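You operate a simulated robot arm through the tools that you are given. There is no shell and no other tool. Be economical: measure what you need, move in short steps, check, and stop when the job is done.

You run a simulated robot arm. Do the job below in one go: nothing can be reset, and whatever is moved stays where it is left.

## Task
Put the gear case cover on and tighten its screws in numbered order.
Fine: use the hex driver and put it back in its holder.

The check looks at the end state, three seconds after you hand in, the way a careful person would. Anything else that was tipped, shoved, dropped, spilled or broken makes it a failure. A push-on lid holds only when it is set on centred and level and pressed home; a screw cap is set on level and turned clockwise until tight.

## Robot
A 6-joint arm with a two-finger parallel gripper, fixed in place. Base frame: the origin is at the foot of the arm, x ahead of it, y to its left, z up. Readings come in cm, degrees, newtons and seconds.
With the tool pointing down near the work surface it reaches from about 36 to 82 cm from the base axis. Its first joint turns from -166.0 to 166.0 degrees. Payload 3.91 kg.
The TCP is the grasp point between the finger pads, 3 cm short of the fingertips. In the tool frame z runs along the fingers and y along their closing line. The gripper opens to 11 cm. The fingers are 2 cm wide and 1 cm thick; the gripper's body (4.8 by 11.2 cm) begins 5.5 cm behind the TCP.
Orientation is that of the tool frame in the base frame, as [roll, pitch, yaw] about the fixed x, y, z axes, in that order (R = Rz(yaw) Ry(pitch) Rx(roll)). With the fingers straight down and closing along the base's y, the tool's x points along the base's -x, its y along +y and its z along -z.

## Interface
- The arm moves only by the tool servo_tool. Its argument "increments" is a list of rows, each a list of 7 numbers: the shift along the base's x, y, z in units of 200 mm (1.0 is 200 mm), then the turn, a rotation vector about the base's x, y, z in units of 90 degrees (1.0 is 90 degrees), then the opening, from 0 (shut) to 1 (fully open). In form: [[tx, ty, tz, wx, wy, wz, jaw], ...]. A call has 1 to 10 rows; each row is the pose to reach, as a shift and turn from the pose commanded when the call began. A call with a number of a shift or a turn outside -1 to 1 is refused whole. Rows are played at 5 a second. More than 5 cm and 8.6 degrees between two rows, or a gripper value outside its range, and nothing of the call is played. Where a pose cannot be reached the arm comes as near as it can. A force on the tool above 60 N (or 10 N above the force at the start of the call, whichever is more), or a blocked arm, ends the call early, and 0.2 s more pass. The fingers move at their own pace (about 4.5 cm/s each) and stop on an object; they squeeze with about 43 N. The grip force told is the motor's: it shows also when the fingers shut on nothing. Time passes only in rows, and 0.2 s behind the last, so rows that repeat a pose let the fingers close. The reply holds the time, the measured pose of the TCP, the force on the tool along the base axes, the opening and the grip force, in the units named above and with some noise, with the torque about the TCP (base axes, N m) and any sound that the robot's microphone picked up.
- Cameras (640 x 400 px; columns grow to the right, rows downward): "scene" is fixed at [4.78, 64.78, 160.33]; the picture's right is [-0.64, -0.77, 0.00], its down [-0.73, 0.60, -0.33] and it looks along [0.26, -0.21, -0.94] (base axes); focal length 325 px, centre (320, 200). "wrist" rides on the gripper at [7.7, 0.7, -11.5] in the tool frame; the picture's right is [-0.09, 1.00, 0.00], its down [-0.80, -0.07, -0.59] and it looks along [-0.59, -0.05, 0.80] (tool axes); focal length 270 px, centre (320, 200). There is no depth. A picture from a camera that has moved, and an enlarged one, comes with that camera's place and axes in the base frame and with its lens.
- grab_frame(camera): a new picture of that camera. No time passes.
- raise_lower(by): slides the trunk up (or, below 0, down) by that many cm; the arm rides with it, the base frame stays. It gives what a move gives, with no picture.
- close_up(camera, box): a new picture of the part [left, top, right, bottom] of that camera's present view, enlarged. No time passes.
- close_job(): hands the job in; it is judged then, once.

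Work in short steps. Places have to be worked out from the pictures, the camera data and where the tool is seen: move nearer, look again, correct. Check each grasp and each placing, and mend what went wrong. You have 120 turns and 84 pictures in all, those below and enlarged ones among them. Open the gripper and draw the arm clear of the work before you hand the job in, unless the task says otherwise; then end with one line.

The tools are called after "Emit:" as a command line: name --pt "numbers of a row" for each row, then --argument value for the rest, lists and objects as JSON in quotes. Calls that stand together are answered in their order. servo_tool: Moves the arm, as the interface text tells. Its arguments: {"type":"object","properties":{"increments":{"type":"array"}},"required":["increments"]} The other tools are called the same way: raise_lower (by) slides the trunk up or down; grab_frame (camera) takes a picture; close_up (camera, box) takes an enlarged picture of a part of a camera's view; close_job () hands the job in.

At the start:

```text
t: 0.0
tcp_pos: [23.64, 44.86, 118.0]
orientation: [-179.9, -0.1, 180.0]
wrist_force: [0.7, -0.4, 0.3]
torque: [0.02, -0.01, 0.0]
opening: 10.99
finger_force: 0.0
trunk travel left (down, up): [-55.0, 6.0]
```

scene: 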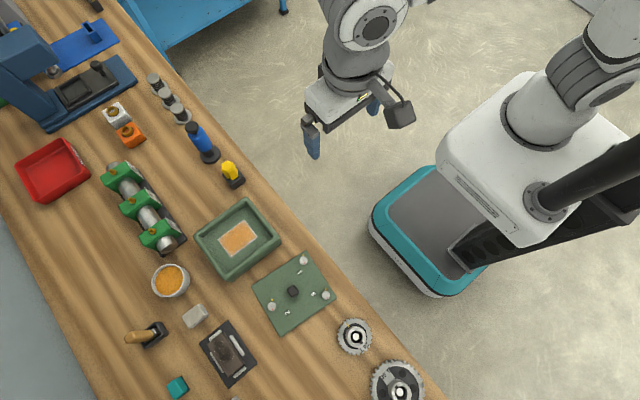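
wrist: 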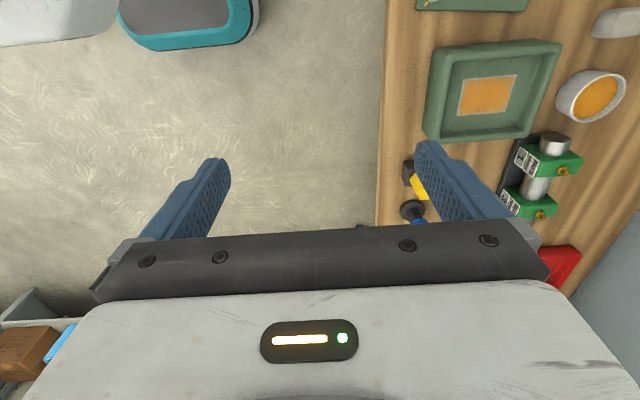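

The scene shows a bench with a green tray (gear case?), a green plate with posts, and tools. I take enlarged views to identify the parts.

Emit:
close_up --camera "scene" --box '[180, 180, 350, 340]'

Emit:
close_up --camera "scene" --box '[100, 60, 260, 200]'

Emit:
close_up --camera "scene" --box '[100, 250, 440, 400]'

```text
2.50 times, centred on (265, 260) of scene
camera zoom: at [4.78, 64.78, 160.33], right [-0.64, -0.77, 0.0], down [-0.73, 0.6, -0.33], along [0.26, -0.21, -0.94], focal length 812 px, centre (458, 50)
```

zoom: 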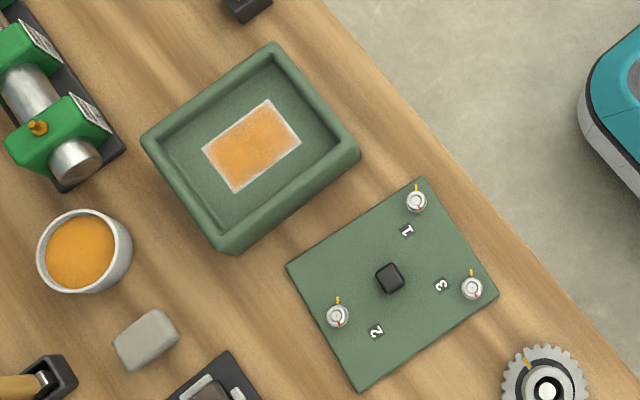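

```text
2.86 times, centred on (180, 130) of scene
camera zoom: at [4.78, 64.78, 160.33], right [-0.64, -0.77, 0.0], down [-0.73, 0.6, -0.33], along [0.26, -0.21, -0.94], focal length 928 px, centre (720, 400)
```

zoom: 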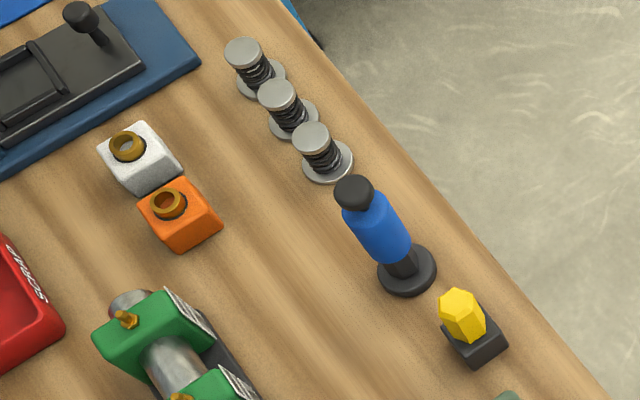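

```text
1.88 times, centred on (270, 325) of scene
camera zoom: at [4.78, 64.78, 160.33], right [-0.64, -0.77, 0.0], down [-0.73, 0.6, -0.33], along [0.26, -0.21, -0.94], focal length 611 px, centre (414, -35)
```

zoom: 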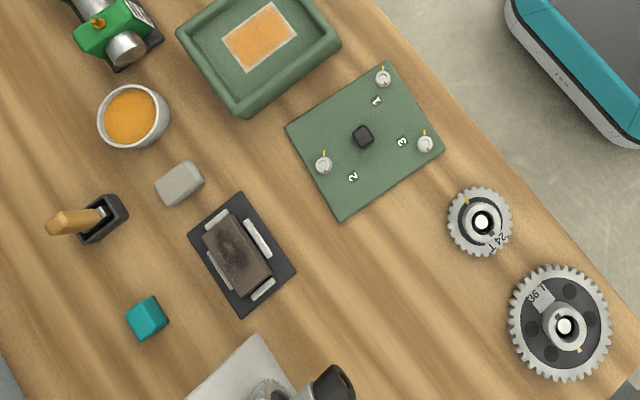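

Triangulating the case between both views gives a bench near z≈89, case ≈(28.6, 69), cover plate ≈(12, 66), upright tools near (42, 62) and (52, 62). I shift the arm along +y to look with the wrist camera.

Emit:
servo_tool --pt "0 0.22 0 0 0 0 1" --pt "0 0.44 0 0 0 0 1" --pt "0 0.66 0 0 0 0 1" --pt "0 0.8 0 0 0 0 1" --pt "0 0.8 0 0 0 0 1"

Emit:
grab_frame --camera "wrist"

```text
t: 1.2
tcp_pos: [23.51, 60.81, 118.1]
orientation: [-180.0, 0.1, -179.9]
wrist_force: [-0.1, -0.1, 0.0]
torque: [-0.03, 0.01, -0.01]
opening: 11.02
finger_force: 0.0
trunk travel left (down, up): [-55.0, 6.0]
```

```text
78 pictures are left
camera wrist: at [16.02, 61.5, 129.42], right [0.09, 1.0, 0.0], down [0.8, -0.07, 0.59], along [0.59, -0.05, -0.8], focal length 270 px, centre (320, 200)
```

wrist: 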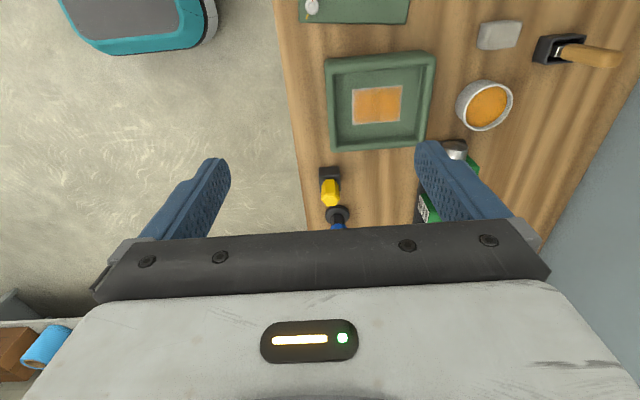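

The yellow and blue items are hidden partly by the hand; I move +x so they come into clear view.

Emit:
servo_tool --pt "0.22 0 0 0 0 0 1" --pt "0.44 0 0 0 0 0 1" --pt "0.66 0 0 0 0 0 1" --pt "0.88 0 0 0 0 0 1" --pt "0.88 0 0 0 0 0 1"

Emit:
close_up --camera "wrist" --box '[240, 0, 480, 230]'

```text
t: 2.4
tcp_pos: [41.25, 60.87, 118.05]
orientation: [180.0, 0.0, -179.9]
wrist_force: [-0.7, -0.6, 0.1]
torque: [0.01, 0.01, -0.03]
opening: 10.98
finger_force: 0.1
trunk travel left (down, up): [-55.0, 6.0]
```

```text
1.74 times, centred on (360, 115) of wrist
camera zoom: at [33.62, 61.43, 129.39], right [0.09, 1.0, 0.0], down [0.8, -0.07, 0.59], along [0.59, -0.05, -0.8], focal length 470 px, centre (250, 348)
```

zoom: 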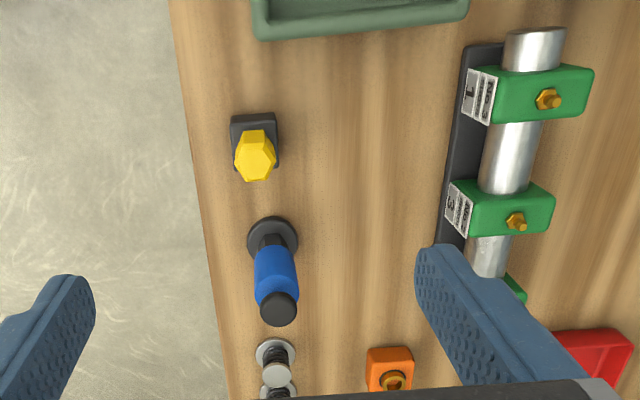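

The yellow hex-handled item in the square holder and the blue-handled one are both candidates for the hex driver. I descend for a closer look.

Emit:
servo_tool --pt "0 0 -0.22 0 0 0 1" --pt "0 0 -0.44 0 0 0 1" --pt "0 0 -0.6 0 0 0 1" --pt "0 0 -0.6 0 0 0 1"

Emit:
grab_frame --camera "wrist"

```text
t: 3.4
tcp_pos: [41.2, 60.83, 105.93]
orientation: [-179.9, 0.1, -179.9]
wrist_force: [-0.7, -0.1, -0.1]
torque: [-0.01, -0.01, -0.04]
opening: 11.02
finger_force: 0.0
trunk travel left (down, up): [-55.0, 6.0]
```

```text
76 pictures are left
camera wrist: at [33.62, 61.4, 117.32], right [0.09, 1.0, 0.0], down [0.8, -0.07, 0.59], along [0.59, -0.05, -0.8], focal length 270 px, centre (320, 200)
```

wrist: 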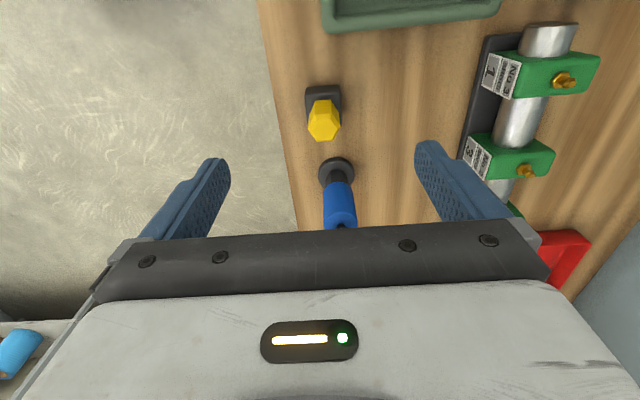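

I shift to put both tools in the clear part of the view.

Emit:
servo_tool --pt "0.2 0 0 0 0 0 1" --pt "0.38 0 0 0 0 0 1" --pt "0.38 0 0 0 0 0 1"

Emit:
close_up --camera "wrist" --box '[230, 0, 450, 220]'

```text
t: 4.2
tcp_pos: [48.8, 60.88, 106.13]
orientation: [-180.0, 0.1, -179.9]
wrist_force: [0.1, 0.3, -1.0]
torque: [0.02, 0.01, 0.01]
opening: 11.02
finger_force: 0.0
trunk travel left (down, up): [-55.0, 6.0]
```

```text
1.82 times, centred on (340, 110) of wrist
camera zoom: at [41.2, 61.47, 117.44], right [0.09, 1.0, 0.0], down [0.8, -0.07, 0.59], along [0.59, -0.05, -0.8], focal length 491 px, centre (284, 364)
```

zoom: 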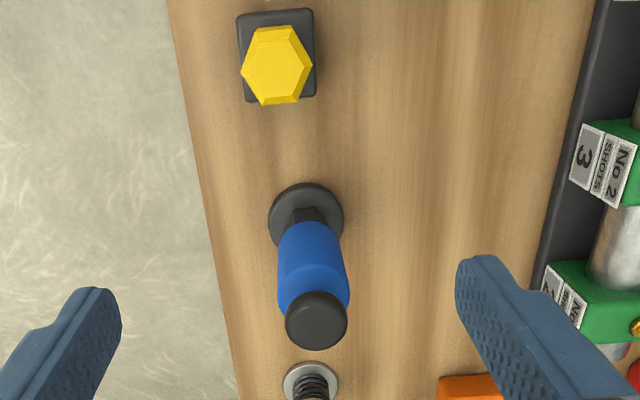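

I enlarge both tools further to decide which is the hex driver, and look at the far-side scene view.

Emit:
close_up --camera "wrist" --box '[305, 90, 375, 200]'

Emit:
close_up --camera "scene" --box '[175, 110, 255, 195]'

Emit:
close_up --camera "scene" --box '[245, 245, 345, 335]'

```text
3.64 times, centred on (340, 145) of wrist
camera zoom: at [41.2, 61.47, 117.44], right [0.09, 1.0, 0.0], down [0.8, -0.07, 0.59], along [0.59, -0.05, -0.8], focal length 983 px, centre (247, 400)
```

zoom: 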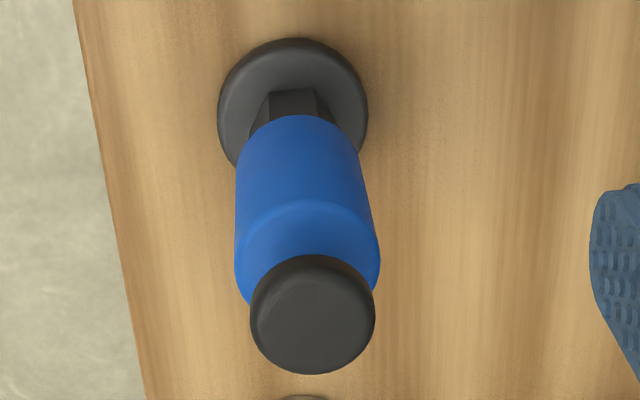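

```text
4.71 times, centred on (215, 152) of scene
camera zoom: at [4.78, 64.78, 160.33], right [-0.64, -0.77, 0.0], down [-0.73, 0.6, -0.33], along [0.26, -0.21, -0.94], focal length 1528 px, centre (814, 424)
```

zoom: 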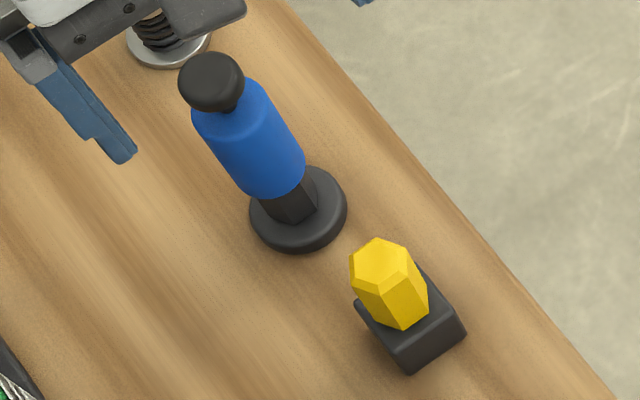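

```text
4.44 times, centred on (295, 290) of scene
camera zoom: at [4.78, 64.78, 160.33], right [-0.64, -0.77, 0.0], down [-0.73, 0.6, -0.33], along [0.26, -0.21, -0.94], focal length 1443 px, centre (431, -200)
```

zoom: 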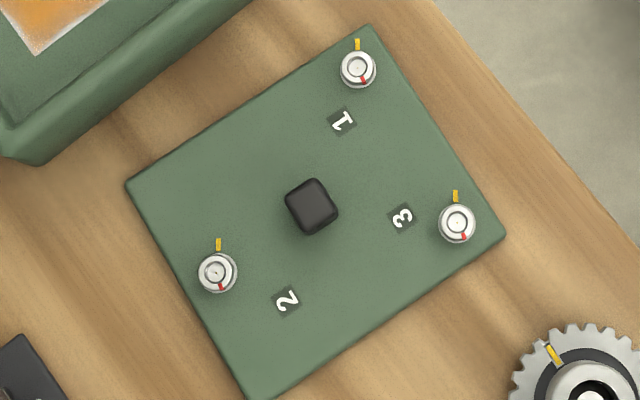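

The yellow hexagonal handle in the square holder is the hex driver; the cover is the green plate with three numbered captive screws and a central knob. Next I inspect the case and cover from closer.

Emit:
servo_tool --pt "-0.2 0 0.1 0 0 0 1" --pt "-0.4 0.05 0.2 0 0 0 1" --pt "-0.6 0.1 0.3 0 0 0 1" --pt "-0.8 0.2 0.3 0 0 0 1" --pt "-0.95 0.3 0.3 0 0 0 1" --pt "-0.95 0.3 0.3 0 0 0 1"

Emit:
grab_frame --camera "wrist"

```text
t: 5.6
tcp_pos: [29.63, 66.87, 112.07]
orientation: [180.0, 0.0, 180.0]
wrist_force: [0.5, -0.3, -0.3]
torque: [0.01, -0.02, -0.04]
opening: 11.01
finger_force: 0.1
trunk travel left (down, up): [-55.0, 6.0]
```

```text
71 pictures are left
camera wrist: at [22.17, 67.46, 123.44], right [0.09, 1.0, 0.0], down [0.8, -0.07, 0.59], along [0.59, -0.05, -0.8], focal length 270 px, centre (320, 200)
```

wrist: 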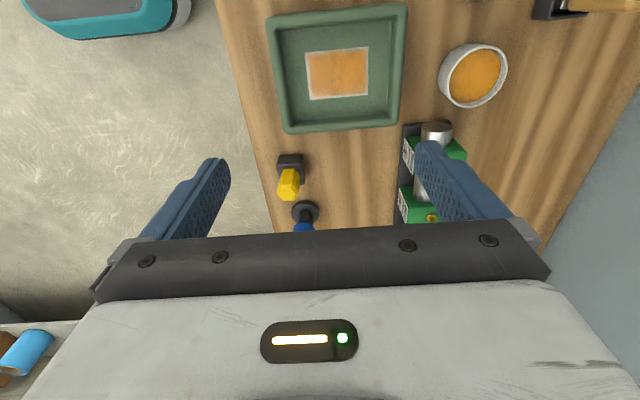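

I enlarge the case view for holes or orientation marks.

Emit:
close_up --camera "wrist" --box '[255, 0, 415, 140]'

Emit:
close_up --camera "scene" --box '[185, 190, 290, 290]'

```text
2.86 times, centred on (335, 70) of wrist
camera zoom: at [22.17, 67.46, 123.44], right [0.09, 1.0, 0.0], down [0.8, -0.07, 0.59], along [0.59, -0.05, -0.8], focal length 772 px, centre (277, 571)
```

zoom: 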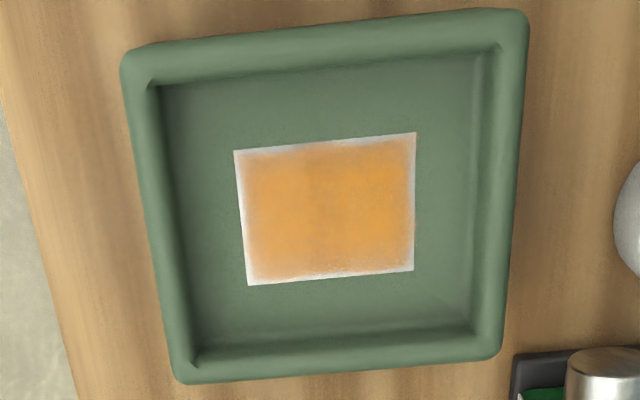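

```text
4.00 times, centred on (238, 240) of scene
camera zoom: at [4.78, 64.78, 160.33], right [-0.64, -0.77, 0.0], down [-0.73, 0.6, -0.33], along [0.26, -0.21, -0.94], focal length 1299 px, centre (650, 40)
```

zoom: 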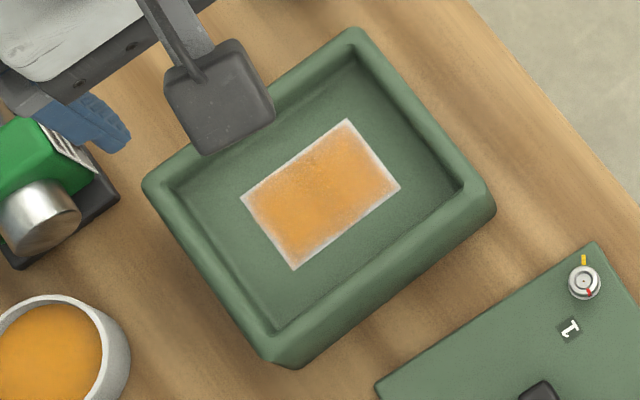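

The case has no holes or marks visible. I move toward the cover for a good look at it and at what else stands at that end of the bench.

Emit:
servo_tool --pt "-0.22 -0.05 0 0 0 0 1" --pt "-0.44 -0.1 0 0 0 0 1" --pt "-0.66 -0.1 0 0 0 0 1" --pt "-0.88 -0.1 0 0 0 0 1" --pt "-0.88 -0.1 0 0 0 0 1"

Emit:
grab_frame --camera "wrist"

```text
t: 6.8
tcp_pos: [12.08, 64.82, 112.03]
orientation: [180.0, 0.0, -180.0]
wrist_force: [-0.6, -0.3, 0.1]
torque: [0.01, 0.02, 0.02]
opening: 11.01
finger_force: 0.1
trunk travel left (down, up): [-55.0, 6.0]
```

```text
68 pictures are left
camera wrist: at [4.59, 65.45, 123.4], right [0.09, 1.0, 0.0], down [0.8, -0.07, 0.59], along [0.59, -0.05, -0.8], focal length 270 px, centre (320, 200)
```

wrist: 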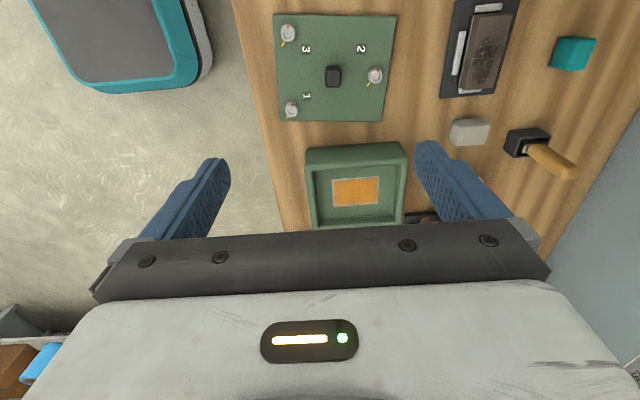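

I enlarge the cover.

Emit:
close_up --camera "wrist" --box '[260, 0, 410, 130]'

```text
3.08 times, centred on (335, 65) of wrist
camera zoom: at [4.59, 65.45, 123.4], right [0.09, 1.0, 0.0], down [0.8, -0.07, 0.59], along [0.59, -0.05, -0.8], focal length 832 px, centre (274, 615)
```

zoom: 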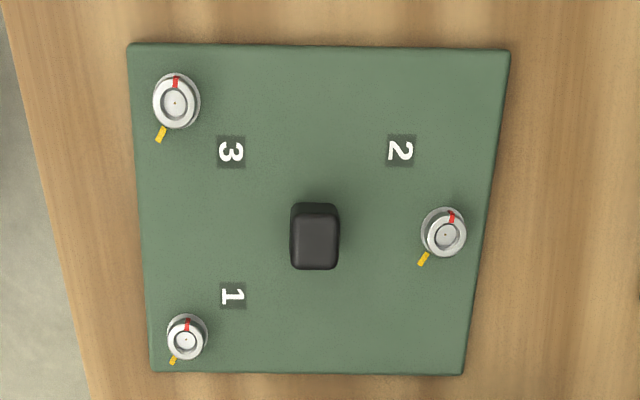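

Cover: about 12.7×11.2 cm, yaw ≈ −5.8°, centre/knob ≈ (11.55, 66.27), top near z≈90; case centre ≈ (28.7, 68.8), yaw ≈ 0, rim near z≈94. I go above the knob, aligned with the cover, and look again.

Emit:
servo_tool --pt "0 0.03 -0.2 0 0 -0.03 0.6" --pt "-0.0265 0.0725 -0.4 0 0 -0.0644 0.36" --pt "-0.0265 0.0725 -0.5 0 0 -0.0644 0.36" --pt "-0.0265 0.0725 -0.5 0 0 -0.0644 0.36"

Emit:
grab_frame --camera "wrist"

```text
t: 7.8
tcp_pos: [11.75, 66.44, 102.06]
orientation: [180.0, -0.1, 174.2]
wrist_force: [1.4, 0.7, -0.1]
torque: [0.02, -0.02, 0.01]
opening: 3.93
finger_force: 0.0
trunk travel left (down, up): [-55.0, 6.0]
```

```text
66 pictures are left
camera wrist: at [4.24, 67.75, 113.39], right [0.19, 0.98, 0.0], down [0.79, -0.15, 0.59], along [0.58, -0.11, -0.8], focal length 270 px, centre (320, 200)
```

wrist: 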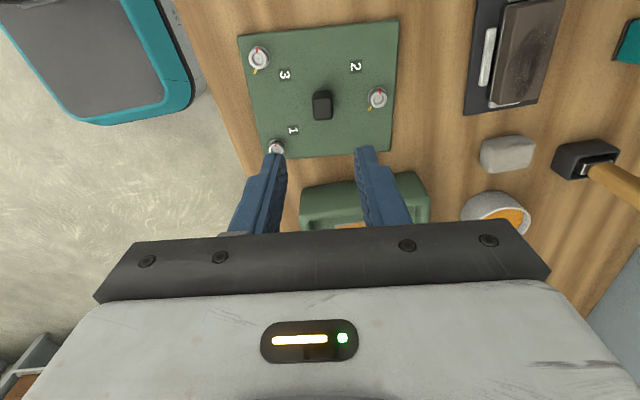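

Height estimates differ between views (85–89), so I step down to z≈97 and re-measure at closer range.

Emit:
servo_tool --pt "0 0 -0.12 0 0 0 0.36" --pt "0 0 -0.25 0 0 0 0.36" --pt "0 0 -0.25 0 0 0 0.36"

Emit:
grab_frame --camera "wrist"

Emit:
close_up --camera "scene" --box '[240, 220, 360, 340]'

```text
t: 8.6
tcp_pos: [11.75, 66.31, 97.06]
orientation: [179.9, 0.0, 174.2]
wrist_force: [-0.1, -0.1, -0.2]
torque: [-0.05, 0.01, 0.03]
opening: 3.95
finger_force: 0.0
trunk travel left (down, up): [-55.0, 6.0]
```

```text
65 pictures are left
camera wrist: at [4.23, 67.7, 108.44], right [0.19, 0.98, 0.0], down [0.79, -0.15, 0.59], along [0.58, -0.11, -0.8], focal length 270 px, centre (320, 200)
```

wrist: 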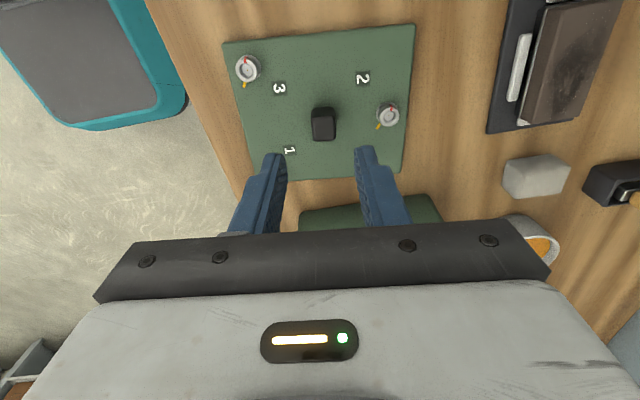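

```text
3.33 times, centred on (300, 280) of scene
camera zoom: at [4.78, 64.78, 160.33], right [-0.64, -0.77, 0.0], down [-0.73, 0.6, -0.33], along [0.26, -0.21, -0.94], focal length 1082 px, centre (387, -67)
```

zoom: 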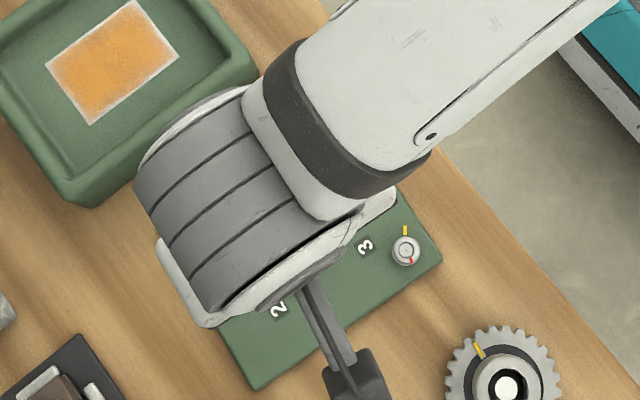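

I enlarge the knob to pick out its top face.

Emit:
close_up --camera "wrist" --box '[220, 20, 420, 190]'

```text
2.35 times, centred on (320, 105) of wrist
camera zoom: at [4.23, 67.7, 108.44], right [0.19, 0.98, 0.0], down [0.79, -0.15, 0.59], along [0.58, -0.11, -0.8], focal length 636 px, centre (320, 424)
```

zoom: 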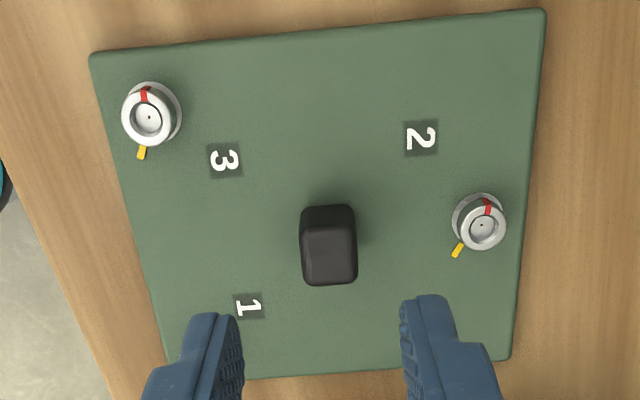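

Using the scale change between two heights, the plate lies near z≈83.7 (size ≈15×13), with knob top ≈86. I correct ~0.7 cm forward and 0.2 cm sideways and go down to TCP 91.

Emit:
servo_tool --pt "0.036 0.012 -0.15 0 0 0 0.36" --pt "0.036 0.012 -0.3 0 0 0 0.36" --pt "0.036 0.012 -0.3 0 0 0 0.36"

Emit:
close_up --camera "wrist" --box '[200, 30, 440, 230]'

```text
t: 9.4
tcp_pos: [12.14, 66.59, 91.15]
orientation: [180.0, 0.0, 174.2]
wrist_force: [0.5, 0.0, 0.2]
torque: [-0.03, 0.02, -0.02]
opening: 3.96
finger_force: 0.1
trunk travel left (down, up): [-55.0, 6.0]
```

```text
2.00 times, centred on (320, 130) of wrist
camera zoom: at [4.87, 67.93, 102.39], right [0.19, 0.98, 0.0], down [0.79, -0.15, 0.59], along [0.58, -0.11, -0.8], focal length 541 px, centre (320, 340)
```

zoom: 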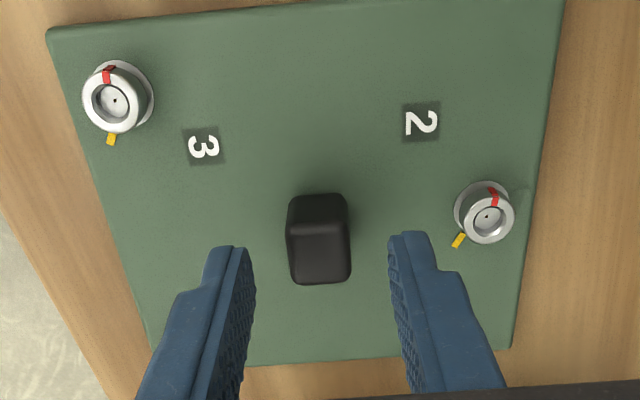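

Re-measured: knob top ≈87.2, plate top ≈84, knob ≈0.35 cm further forward. I shift 0.3 cm and descend to TCP ≈87.6 (tips just above the plate).

Emit:
servo_tool --pt "0.015 0 -0.08 0 0 0 0.36" --pt "0.015 0 -0.16 0 0 0 0.36" --pt "0.015 0 -0.16 0 0 0 0.36"

Emit:
close_up --camera "wrist" --box '[200, 80, 440, 240]'

```text
t: 10.2
tcp_pos: [12.58, 66.48, 87.78]
orientation: [-180.0, 0.0, 174.1]
wrist_force: [0.1, -0.6, 0.4]
torque: [0.02, 0.01, -0.03]
opening: 3.92
finger_force: 0.0
trunk travel left (down, up): [-55.0, 6.0]
```

```text
2.50 times, centred on (320, 160) of wrist
camera zoom: at [5.16, 67.91, 99.16], right [0.19, 0.98, 0.0], down [0.79, -0.15, 0.59], along [0.58, -0.11, -0.8], focal length 676 px, centre (320, 300)
```

zoom: 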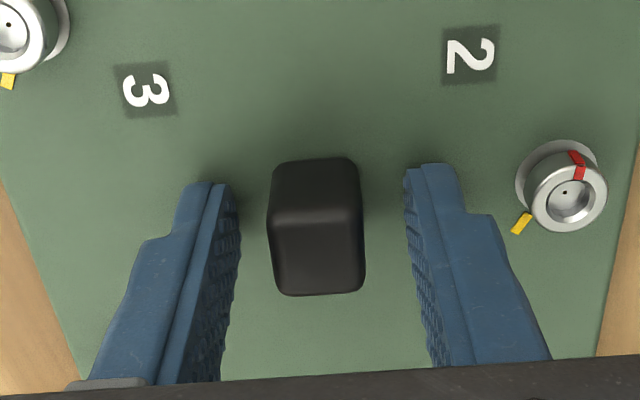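

The knob sits centrally between the fingers. I close on it.

Emit:
servo_tool --pt "0 0 -0.01 0 0 0 0.2" --pt "0 0 -0.01 0 0 0 0.0" --pt "0 0 -0.01 0 0 0 0" --pt "0 0 -0.01 0 0 0 0" --pt "0 0 -0.01 0 0 0 0"

```text
t: 11.4
tcp_pos: [12.75, 66.5, 87.71]
orientation: [179.8, -0.1, 174.2]
wrist_force: [-2.1, 0.2, 19.1]
torque: [-0.41, 0.28, -0.11]
opening: 1.96
finger_force: 42.7
trunk travel left (down, up): [-55.0, 6.0]
```

Grip holds at 1.96 cm. I lift 1 cm slowly first and check it comes level.

Emit:
servo_tool --pt "0 0 0.05 0 0 0 0" --pt "0 0 0.15 0 0 0 0" --pt "0 0 0.3 0 0 0 0" --pt "0 0 0.5 0 0 0 0" --pt "0 0 0.5 0 0 0 0"

Emit:
grab_frame --camera "wrist"

Emit:
close_up --camera "scene" --box '[180, 180, 360, 340]'

```text
t: 12.6
tcp_pos: [12.77, 66.53, 97.58]
orientation: [-179.8, 0.1, 174.1]
wrist_force: [1.0, -0.2, -3.2]
torque: [0.02, -0.02, 0.02]
opening: 1.97
finger_force: 42.9
trunk travel left (down, up): [-55.0, 6.0]
```

```text
60 pictures are left
camera wrist: at [5.26, 67.91, 108.96], right [0.19, 0.98, 0.0], down [0.79, -0.15, 0.59], along [0.58, -0.11, -0.8], focal length 270 px, centre (320, 200)
```

wrist: 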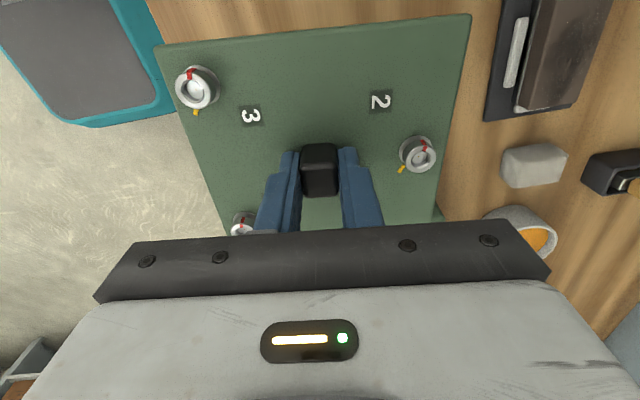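

```text
2.50 times, centred on (270, 260) of scene
camera zoom: at [4.78, 64.78, 160.33], right [-0.64, -0.77, 0.0], down [-0.73, 0.6, -0.33], along [0.26, -0.21, -0.94], focal length 812 px, centre (445, 50)
```

zoom: 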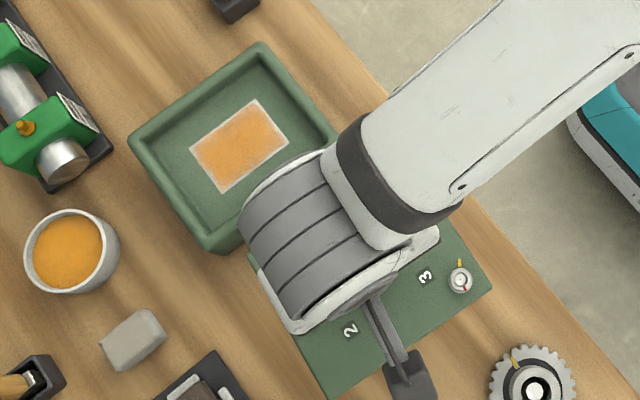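

Cover is lifted level, centred on the tool. I carry it over the case (≈29.6, 68.95), turning +5.8° to match the case's yaw.

Emit:
servo_tool --pt "0.1 0.02 0.1 0 0 0.01 0" --pt "0.3 0.04 0.1 0 0 0.03 0" --pt "0.5 0.07 0.1 0 0 0.05 0" --pt "0.7 0.1 0.1 0 0 0.0644 0" --pt "0.8425 0.121 0.1 0 0 0.0644 0" --pt "0.8425 0.121 0.1 0 0 0.0644 0"

Emit:
grab_frame --camera "wrist"

Emit:
close_up --camera "scene" --box '[160, 160, 320, 300]'

```text
t: 14.0
tcp_pos: [29.58, 69.0, 99.5]
orientation: [180.0, -0.1, -179.9]
wrist_force: [-0.1, 0.8, -2.6]
torque: [0.01, -0.02, 0.02]
opening: 1.98
finger_force: 42.8
trunk travel left (down, up): [-55.0, 6.0]
```

```text
58 pictures are left
camera wrist: at [21.91, 69.64, 110.9], right [0.09, 1.0, 0.0], down [0.8, -0.07, 0.59], along [0.59, -0.05, -0.8], focal length 270 px, centre (320, 200)
```

wrist: 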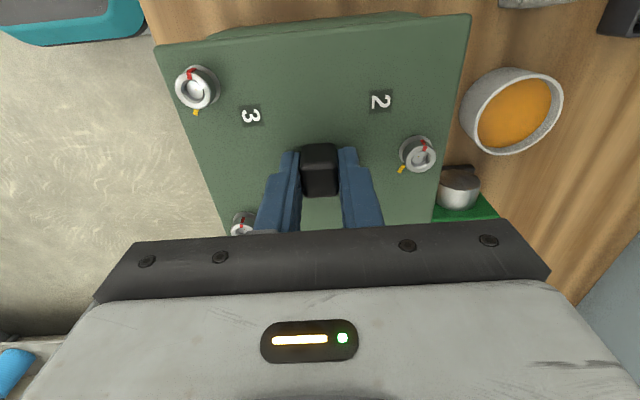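

```text
2.86 times, centred on (240, 230) of scene
camera zoom: at [4.78, 64.78, 160.33], right [-0.64, -0.77, 0.0], down [-0.73, 0.6, -0.33], along [0.26, -0.21, -0.94], focal length 928 px, centre (549, 114)
```

zoom: 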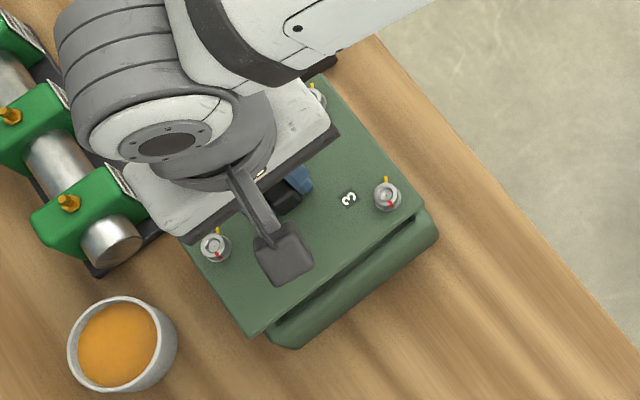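

The case is seen below, slightly offset. I descend 4 cm and enlarge the back edge for alignment.

Emit:
servo_tool --pt "0 0 -0.1 0 0 0 0" --pt "0 0 -0.2 0 0 0 0" --pt "0 0 -0.2 0 0 0 0"

Emit:
close_up --camera "wrist" --box '[140, 0, 490, 120]'

Emit:
close_up --camera "scene" --box '[180, 180, 290, 290]'

```text
t: 14.8
tcp_pos: [29.53, 69.0, 95.51]
orientation: [-179.9, 0.1, 180.0]
wrist_force: [-0.2, -0.1, -2.8]
torque: [0.01, -0.01, -0.01]
opening: 1.98
finger_force: 43.0
trunk travel left (down, up): [-55.0, 6.0]
```

```text
1.83 times, centred on (315, 60) of wrist
camera zoom: at [21.96, 69.64, 106.9], right [0.09, 1.0, 0.0], down [0.8, -0.07, 0.59], along [0.59, -0.05, -0.8], focal length 494 px, centre (329, 456)
```

zoom: 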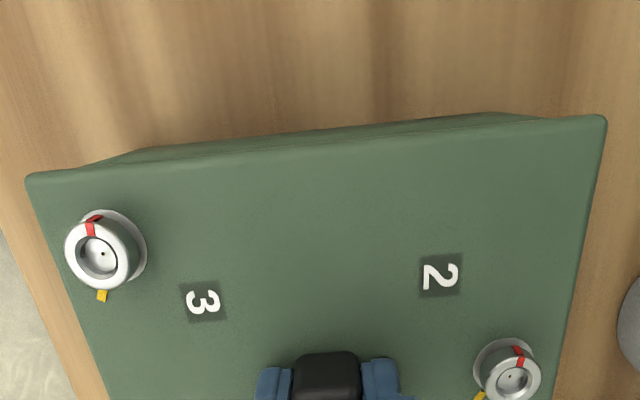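

```text
3.64 times, centred on (235, 235) of scene
camera zoom: at [4.78, 64.78, 160.33], right [-0.64, -0.77, 0.0], down [-0.73, 0.6, -0.33], along [0.26, -0.21, -0.94], focal length 1181 px, centre (629, 73)
```

zoom: 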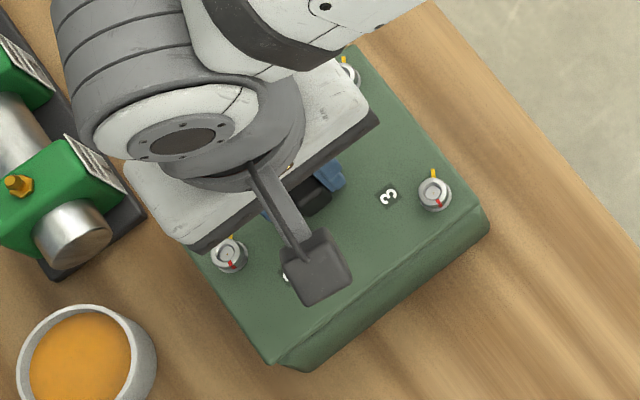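

The visible back edge suggests the case is ~0.2 cm further +x and +y. I correct by that and go down to about 1 cm above the rim.

Emit:
servo_tool --pt "0.011 0.01 0 0 0 0 0" --pt "0.011 0.01 -0.075 0 0 0 0" --pt "0.011 0.01 -0.075 0 0 0 0"

Emit:
close_up --camera "wrist" --box '[140, 0, 490, 120]'

Emit:
close_up --camera "scene" --box '[200, 200, 300, 300]'

```text
t: 15.6
tcp_pos: [29.74, 69.3, 94.0]
orientation: [180.0, 0.0, -180.0]
wrist_force: [0.1, -0.3, -1.3]
torque: [0.02, -0.01, 0.0]
opening: 1.96
finger_force: 42.8
trunk travel left (down, up): [-55.0, 6.0]
```

```text
1.83 times, centred on (315, 60) of wrist
camera zoom: at [22.16, 69.85, 105.43], right [0.09, 1.0, 0.0], down [0.8, -0.07, 0.59], along [0.59, -0.05, -0.8], focal length 494 px, centre (329, 456)
```

zoom: 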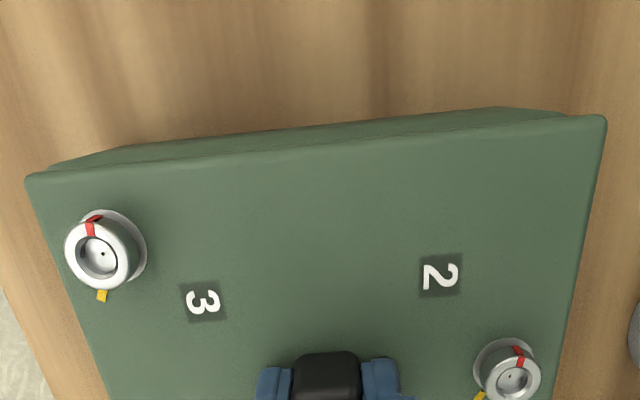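

```text
4.00 times, centred on (250, 250) of scene
camera zoom: at [4.78, 64.78, 160.33], right [-0.64, -0.77, 0.0], down [-0.73, 0.6, -0.33], along [0.26, -0.21, -0.94], focal length 1299 px, centre (600, 0)
```

zoom: 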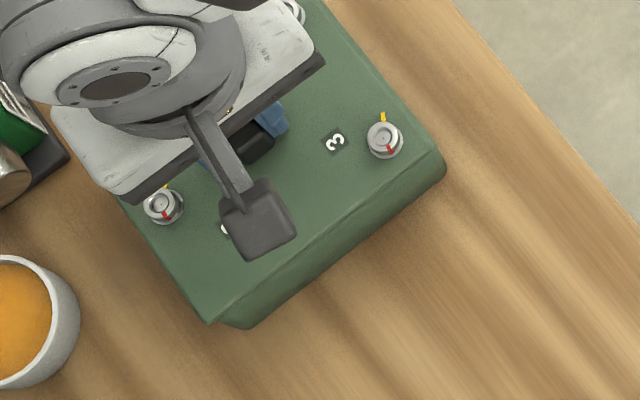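

Residual offset looks within ~1 mm. I lower gently until contact.

Emit:
servo_tool --pt "-0.003 0 -0.02 0 0 0 0" --pt "-0.003 0 -0.04 0 0 0 0" --pt "-0.003 0 -0.055 0 0 0 0" --pt "-0.003 0 -0.055 0 0 0 0"

```text
t: 16.6
tcp_pos: [29.59, 69.05, 93.77]
orientation: [179.3, 0.2, 180.0]
wrist_force: [-1.9, -10.5, 46.8]
torque: [-1.6, 1.21, -0.12]
opening: 1.97
finger_force: 43.1
trunk travel left (down, up): [-55.0, 6.0]
```

Contact came at 93.8 with torque indicating the −x/−y corner touches first. I back up slightly to unload and look.

Emit:
servo_tool --pt "0 0 0.03 0 0 0 0" --pt "0 0 0.06 0 0 0 0" --pt "0 0 0.06 0 0 0 0"

Emit:
close_up --camera "wrist" --box '[140, 0, 310, 110]'

Emit:
close_up --camera "scene" --box '[240, 220, 320, 290]'

```text
t: 17.4
tcp_pos: [29.47, 69.06, 93.82]
orientation: [-179.7, -0.1, -179.9]
wrist_force: [-4.4, -8.6, -8.0]
torque: [0.72, -0.95, -0.02]
opening: 1.99
finger_force: 42.4
trunk travel left (down, up): [-55.0, 6.0]
```

```text
3.64 times, centred on (225, 55) of wrist
camera zoom: at [22.1, 69.68, 105.23], right [0.09, 1.0, -0.01], down [0.8, -0.07, 0.59], along [0.59, -0.06, -0.8], focal length 983 px, centre (666, 727)
```

zoom: 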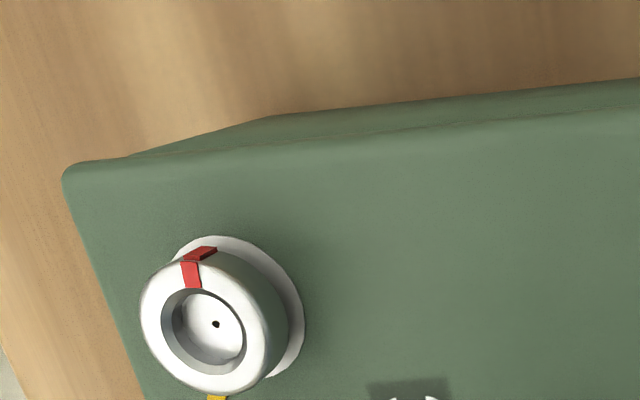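

```text
5.71 times, centred on (280, 255) of scene
camera zoom: at [4.78, 64.78, 160.33], right [-0.64, -0.77, 0.0], down [-0.73, 0.6, -0.33], along [0.26, -0.21, -0.94], focal length 1855 px, centre (549, -114)
```

zoom: 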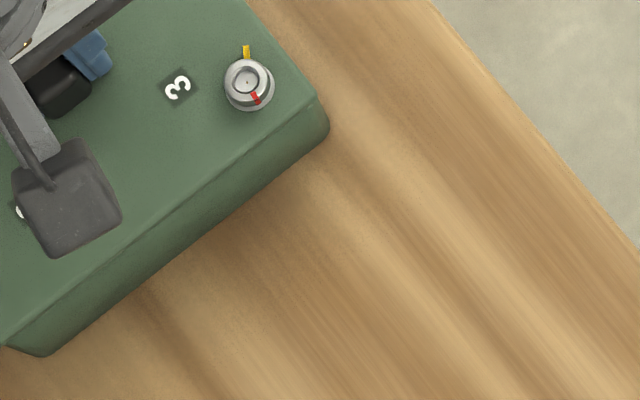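

On lifting, the cover resists (partly engaged), with side forces toward −x/−y — so it wants to sit slightly that way. I relax by shifting −0.15, −0.2 cm and press gently.

Emit:
servo_tool --pt "-0.008 -0.01 0 0 0 0 0" --pt "-0.008 -0.01 0 0 0 0 0" --pt "-0.008 -0.01 0 0 0 0 0"

```text
t: 18.2
tcp_pos: [29.48, 69.03, 94.22]
orientation: [-179.9, 0.1, -180.0]
wrist_force: [0.5, -0.1, -2.8]
torque: [-0.02, -0.01, 0.01]
opening: 1.97
finger_force: 43.7
trunk travel left (down, up): [-55.0, 6.0]
```

Free again at 94.2, and centred at (29.48, 69.03). I descend here gently.

Emit:
servo_tool --pt "0 0 -0.015 0 0 0 0" --pt "0 0 -0.03 0 0 0 0" --pt "0 0 -0.04 0 0 0 0" --pt "0 0 -0.04 0 0 0 0"

```text
t: 19.2
tcp_pos: [29.58, 68.91, 93.8]
orientation: [179.6, 0.0, 180.0]
wrist_force: [6.8, 3.7, 28.5]
torque: [-0.7, 0.93, -0.11]
opening: 1.96
finger_force: 43.4
trunk travel left (down, up): [-55.0, 6.0]
```

Side forces now push +x/+y, so the centre is between the two tries; I shift +0.08/+0.07 and press down a bit further.

Emit:
servo_tool --pt "0.004 0.0035 0 0 0 0 0" --pt "0.004 0.0035 -0.01 0 0 0 0" --pt "0.004 0.0035 -0.02 0 0 0 0"

Emit:
close_up --camera "wrist" --box '[140, 0, 490, 120]'

```text
t: 20.0
tcp_pos: [29.63, 69.08, 93.8]
orientation: [179.2, 0.2, 180.0]
wrist_force: [5.2, 2.2, 50.0]
torque: [-1.44, 0.95, -0.08]
opening: 2.01
finger_force: 42.9
trunk travel left (down, up): [-55.0, 6.0]
```

```text
1.83 times, centred on (315, 60) of wrist
camera zoom: at [22.01, 69.46, 105.2], right [0.09, 1.0, 0.01], down [0.8, -0.08, 0.6], along [0.6, -0.04, -0.8], focal length 494 px, centre (329, 456)
```

zoom: 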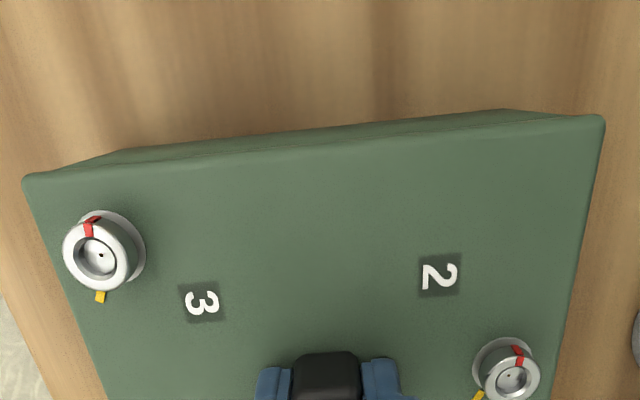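

The height is 93.8 at every try, so the plate is bottomed on the rim, with lateral forces only from its small clearance. I relieve the load, open the fingers, and rise to inspect.

Emit:
servo_tool --pt "-0.003 -0.001 0.02 0 0 0 0" --pt "-0.003 -0.001 0.02 0 0 0 0.2" --pt "-0.003 -0.001 0.02 0 0 0 0.36" --pt "-0.003 -0.001 0.02 0 0 0 0.36" --pt "-0.003 -0.001 0.15 0 0 0 0.36" --pt "-0.003 -0.001 0.35 0 0 0 0.36" --pt "-0.053 -0.001 0.6 0 0 0 0.36" --pt "-0.053 -0.001 0.6 0 0 0 0.36"

Emit:
close_up --camera "wrist" --box '[200, 0, 440, 200]'

Emit:
close_up --camera "scene" --box '[180, 180, 300, 300]'

```text
refused: row 7 steps farther than a row can; nothing moved
```

```text
2.00 times, centred on (320, 100) of wrist
camera zoom: at [22.01, 69.46, 105.2], right [0.09, 1.0, 0.01], down [0.8, -0.08, 0.6], along [0.6, -0.04, -0.8], focal length 541 px, centre (320, 400)
```

zoom: 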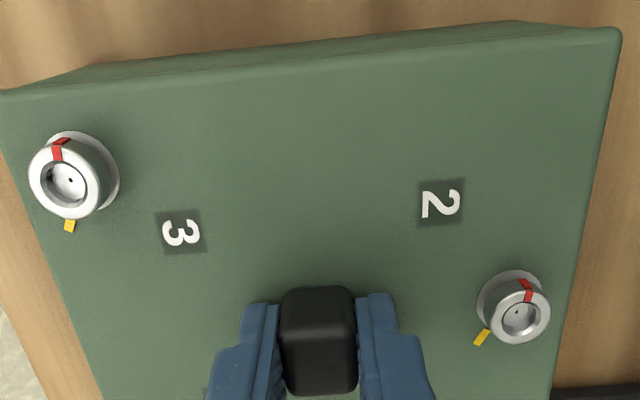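

```text
3.33 times, centred on (240, 240) of scene
camera zoom: at [4.78, 64.78, 160.33], right [-0.64, -0.77, 0.0], down [-0.73, 0.6, -0.33], along [0.26, -0.21, -0.94], focal length 1082 px, centre (587, 67)
```

zoom: 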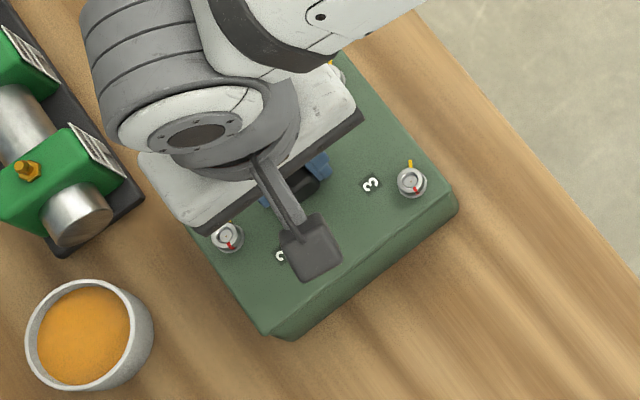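

The call was refused for a step that was slightly too long; I resend it with shorter rows.

Emit:
servo_tool --pt "-0.003 -0.001 0.02 0 0 0 0" --pt "-0.003 -0.001 0.02 0 0 0 0.2" --pt "-0.003 -0.001 0.02 0 0 0 0.36" --pt "-0.003 -0.001 0.02 0 0 0 0.36" --pt "-0.003 -0.001 0.15 0 0 0 0.36" --pt "-0.003 -0.001 0.35 0 0 0 0.36" --pt "-0.003 -0.001 0.55 0 0 0 0.36" --pt "-0.003 -0.001 0.75 0 0 0 0.36" --pt "-0.003 -0.001 0.75 0 0 0 0.36"

Emit:
grab_frame --camera "wrist"

```text
t: 22.0
tcp_pos: [29.51, 69.12, 108.07]
orientation: [-179.9, 0.0, -179.9]
wrist_force: [0.8, 0.5, 0.2]
torque: [-0.04, 0.0, 0.03]
opening: 3.96
finger_force: 0.1
trunk travel left (down, up): [-55.0, 6.0]
```

```text
47 pictures are left
camera wrist: at [22.02, 69.74, 119.32], right [0.09, 1.0, 0.0], down [0.8, -0.07, 0.59], along [0.59, -0.05, -0.8], focal length 270 px, centre (320, 200)
```

wrist: 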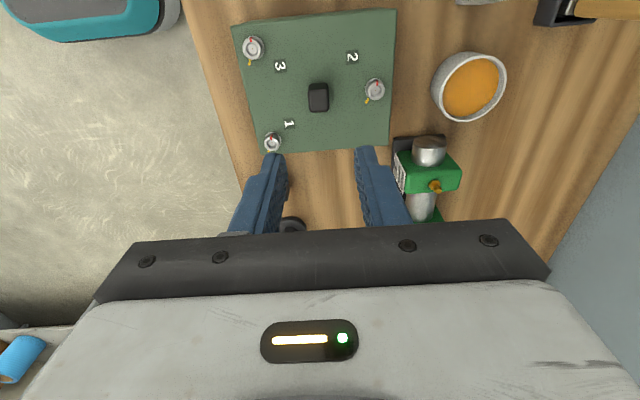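

Cover appears seated. Now I go to the hex driver: hover over the holder near (43.5, 61.2) at z≈102.

Emit:
servo_tool --pt "0.2 -0.1 0 0 0 0 0.6" --pt "0.4 -0.2 0 0 0 0 0.6" --pt "0.6 -0.3 0 0 0 0 0.6" --pt "0.7 -0.39 -0.15 0 0 0 0.6" --pt "0.7 -0.39 -0.3 0 0 0 0.6" --pt "0.7 -0.39 -0.3 0 0 0 0.6"

Emit:
close_up --camera "wrist" --box '[200, 30, 440, 230]'

Emit:
close_up --camera "scene" --box '[180, 180, 310, 300]'

```text
t: 23.4
tcp_pos: [43.73, 61.31, 101.95]
orientation: [179.9, 0.0, -179.8]
wrist_force: [0.2, 0.1, -0.4]
torque: [0.01, -0.02, 0.0]
opening: 6.6
finger_force: 0.1
trunk travel left (down, up): [-55.0, 6.0]
```

```text
2.00 times, centred on (320, 130) of wrist
camera zoom: at [36.04, 61.92, 113.32], right [0.09, 1.0, 0.0], down [0.8, -0.07, 0.59], along [0.59, -0.05, -0.8], focal length 541 px, centre (320, 340)
```

zoom: 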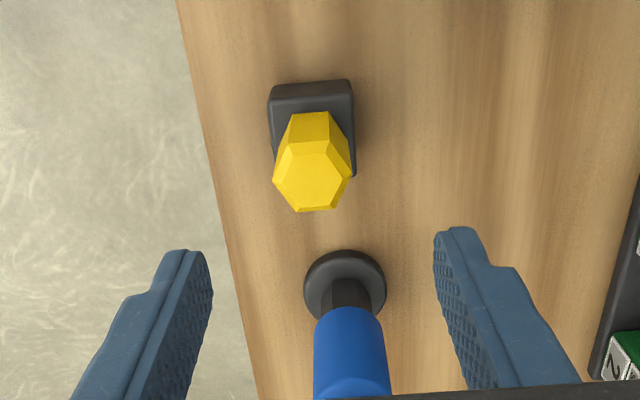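

```text
3.33 times, centred on (245, 240) of scene
camera zoom: at [4.78, 64.78, 160.33], right [-0.64, -0.77, 0.0], down [-0.73, 0.6, -0.33], along [0.26, -0.21, -0.94], focal length 1082 px, centre (570, 67)
```

zoom: 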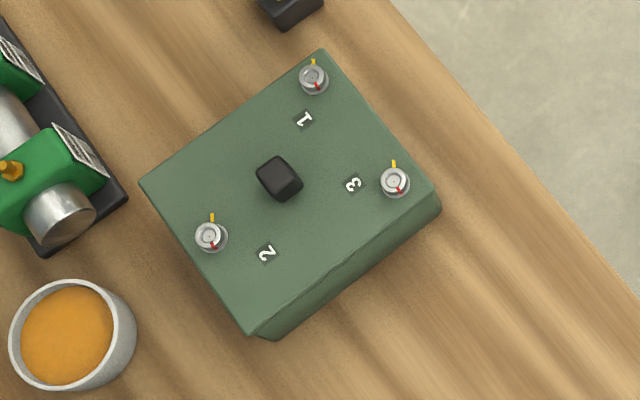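

The cover sits flush on the case. The driver handle triangulates to (43.45, 60.92), top z≈92.9, bottom ≈88; hex flats need the gripper turned about +26°. I turn and descend over it with a check midway.

Emit:
servo_tool --pt "-0.006 -0.01 0 0 0 0.09 0.5" --pt "-0.0115 -0.015 0 0 0 0.18 0.5" --pt "-0.0115 -0.015 -0.1 0 0 0.27 0.5" --pt "-0.0115 -0.015 -0.25 0 0 0.292 0.5" --pt "-0.0115 -0.015 -0.3 0 0 0.292 0.5" --pt "-0.0115 -0.015 -0.3 0 0 0.292 0.5"

Emit:
close_up --camera "wrist" --box '[200, 40, 440, 240]'

```text
t: 24.8
tcp_pos: [43.36, 60.99, 96.05]
orientation: [180.0, 0.1, -153.5]
wrist_force: [0.4, 0.3, 0.3]
torque: [0.01, -0.03, 0.0]
opening: 5.51
finger_force: 0.1
trunk travel left (down, up): [-55.0, 6.0]
```

```text
2.00 times, centred on (320, 140) of wrist
camera zoom: at [36.25, 58.09, 107.41], right [-0.36, 0.93, 0.0], down [0.75, 0.29, 0.59], along [0.55, 0.22, -0.8], focal length 541 px, centre (320, 320)
```

zoom: 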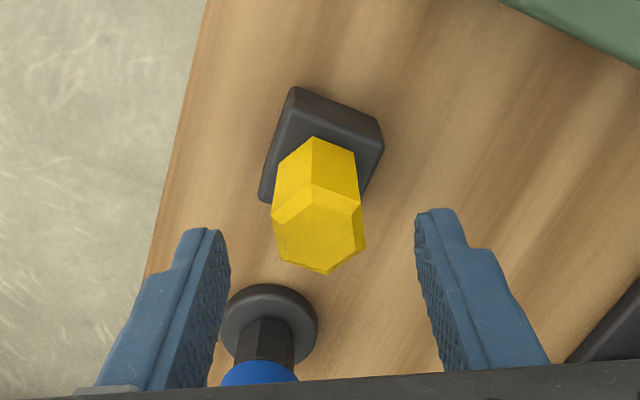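

The handle is centred with its flats facing the fingers. I descend 4.6 cm and close.

Emit:
servo_tool --pt "0 0 -0.12 0 0 0 0.5" --pt "0 0 -0.23 0 0 0 0.5" --pt "0 0 -0.23 0 0 0 0.3" --pt "0 0 -0.23 0 0 0 0" --pt "0 0 -0.23 0 0 0 0" --pt "0 0 -0.23 0 0 0 0"

```text
t: 26.2
tcp_pos: [43.36, 60.91, 91.36]
orientation: [-180.0, 0.0, -153.7]
wrist_force: [0.1, 0.8, 0.5]
torque: [0.02, 0.02, 0.01]
opening: 2.77
finger_force: 43.3
trunk travel left (down, up): [-55.0, 6.0]
```

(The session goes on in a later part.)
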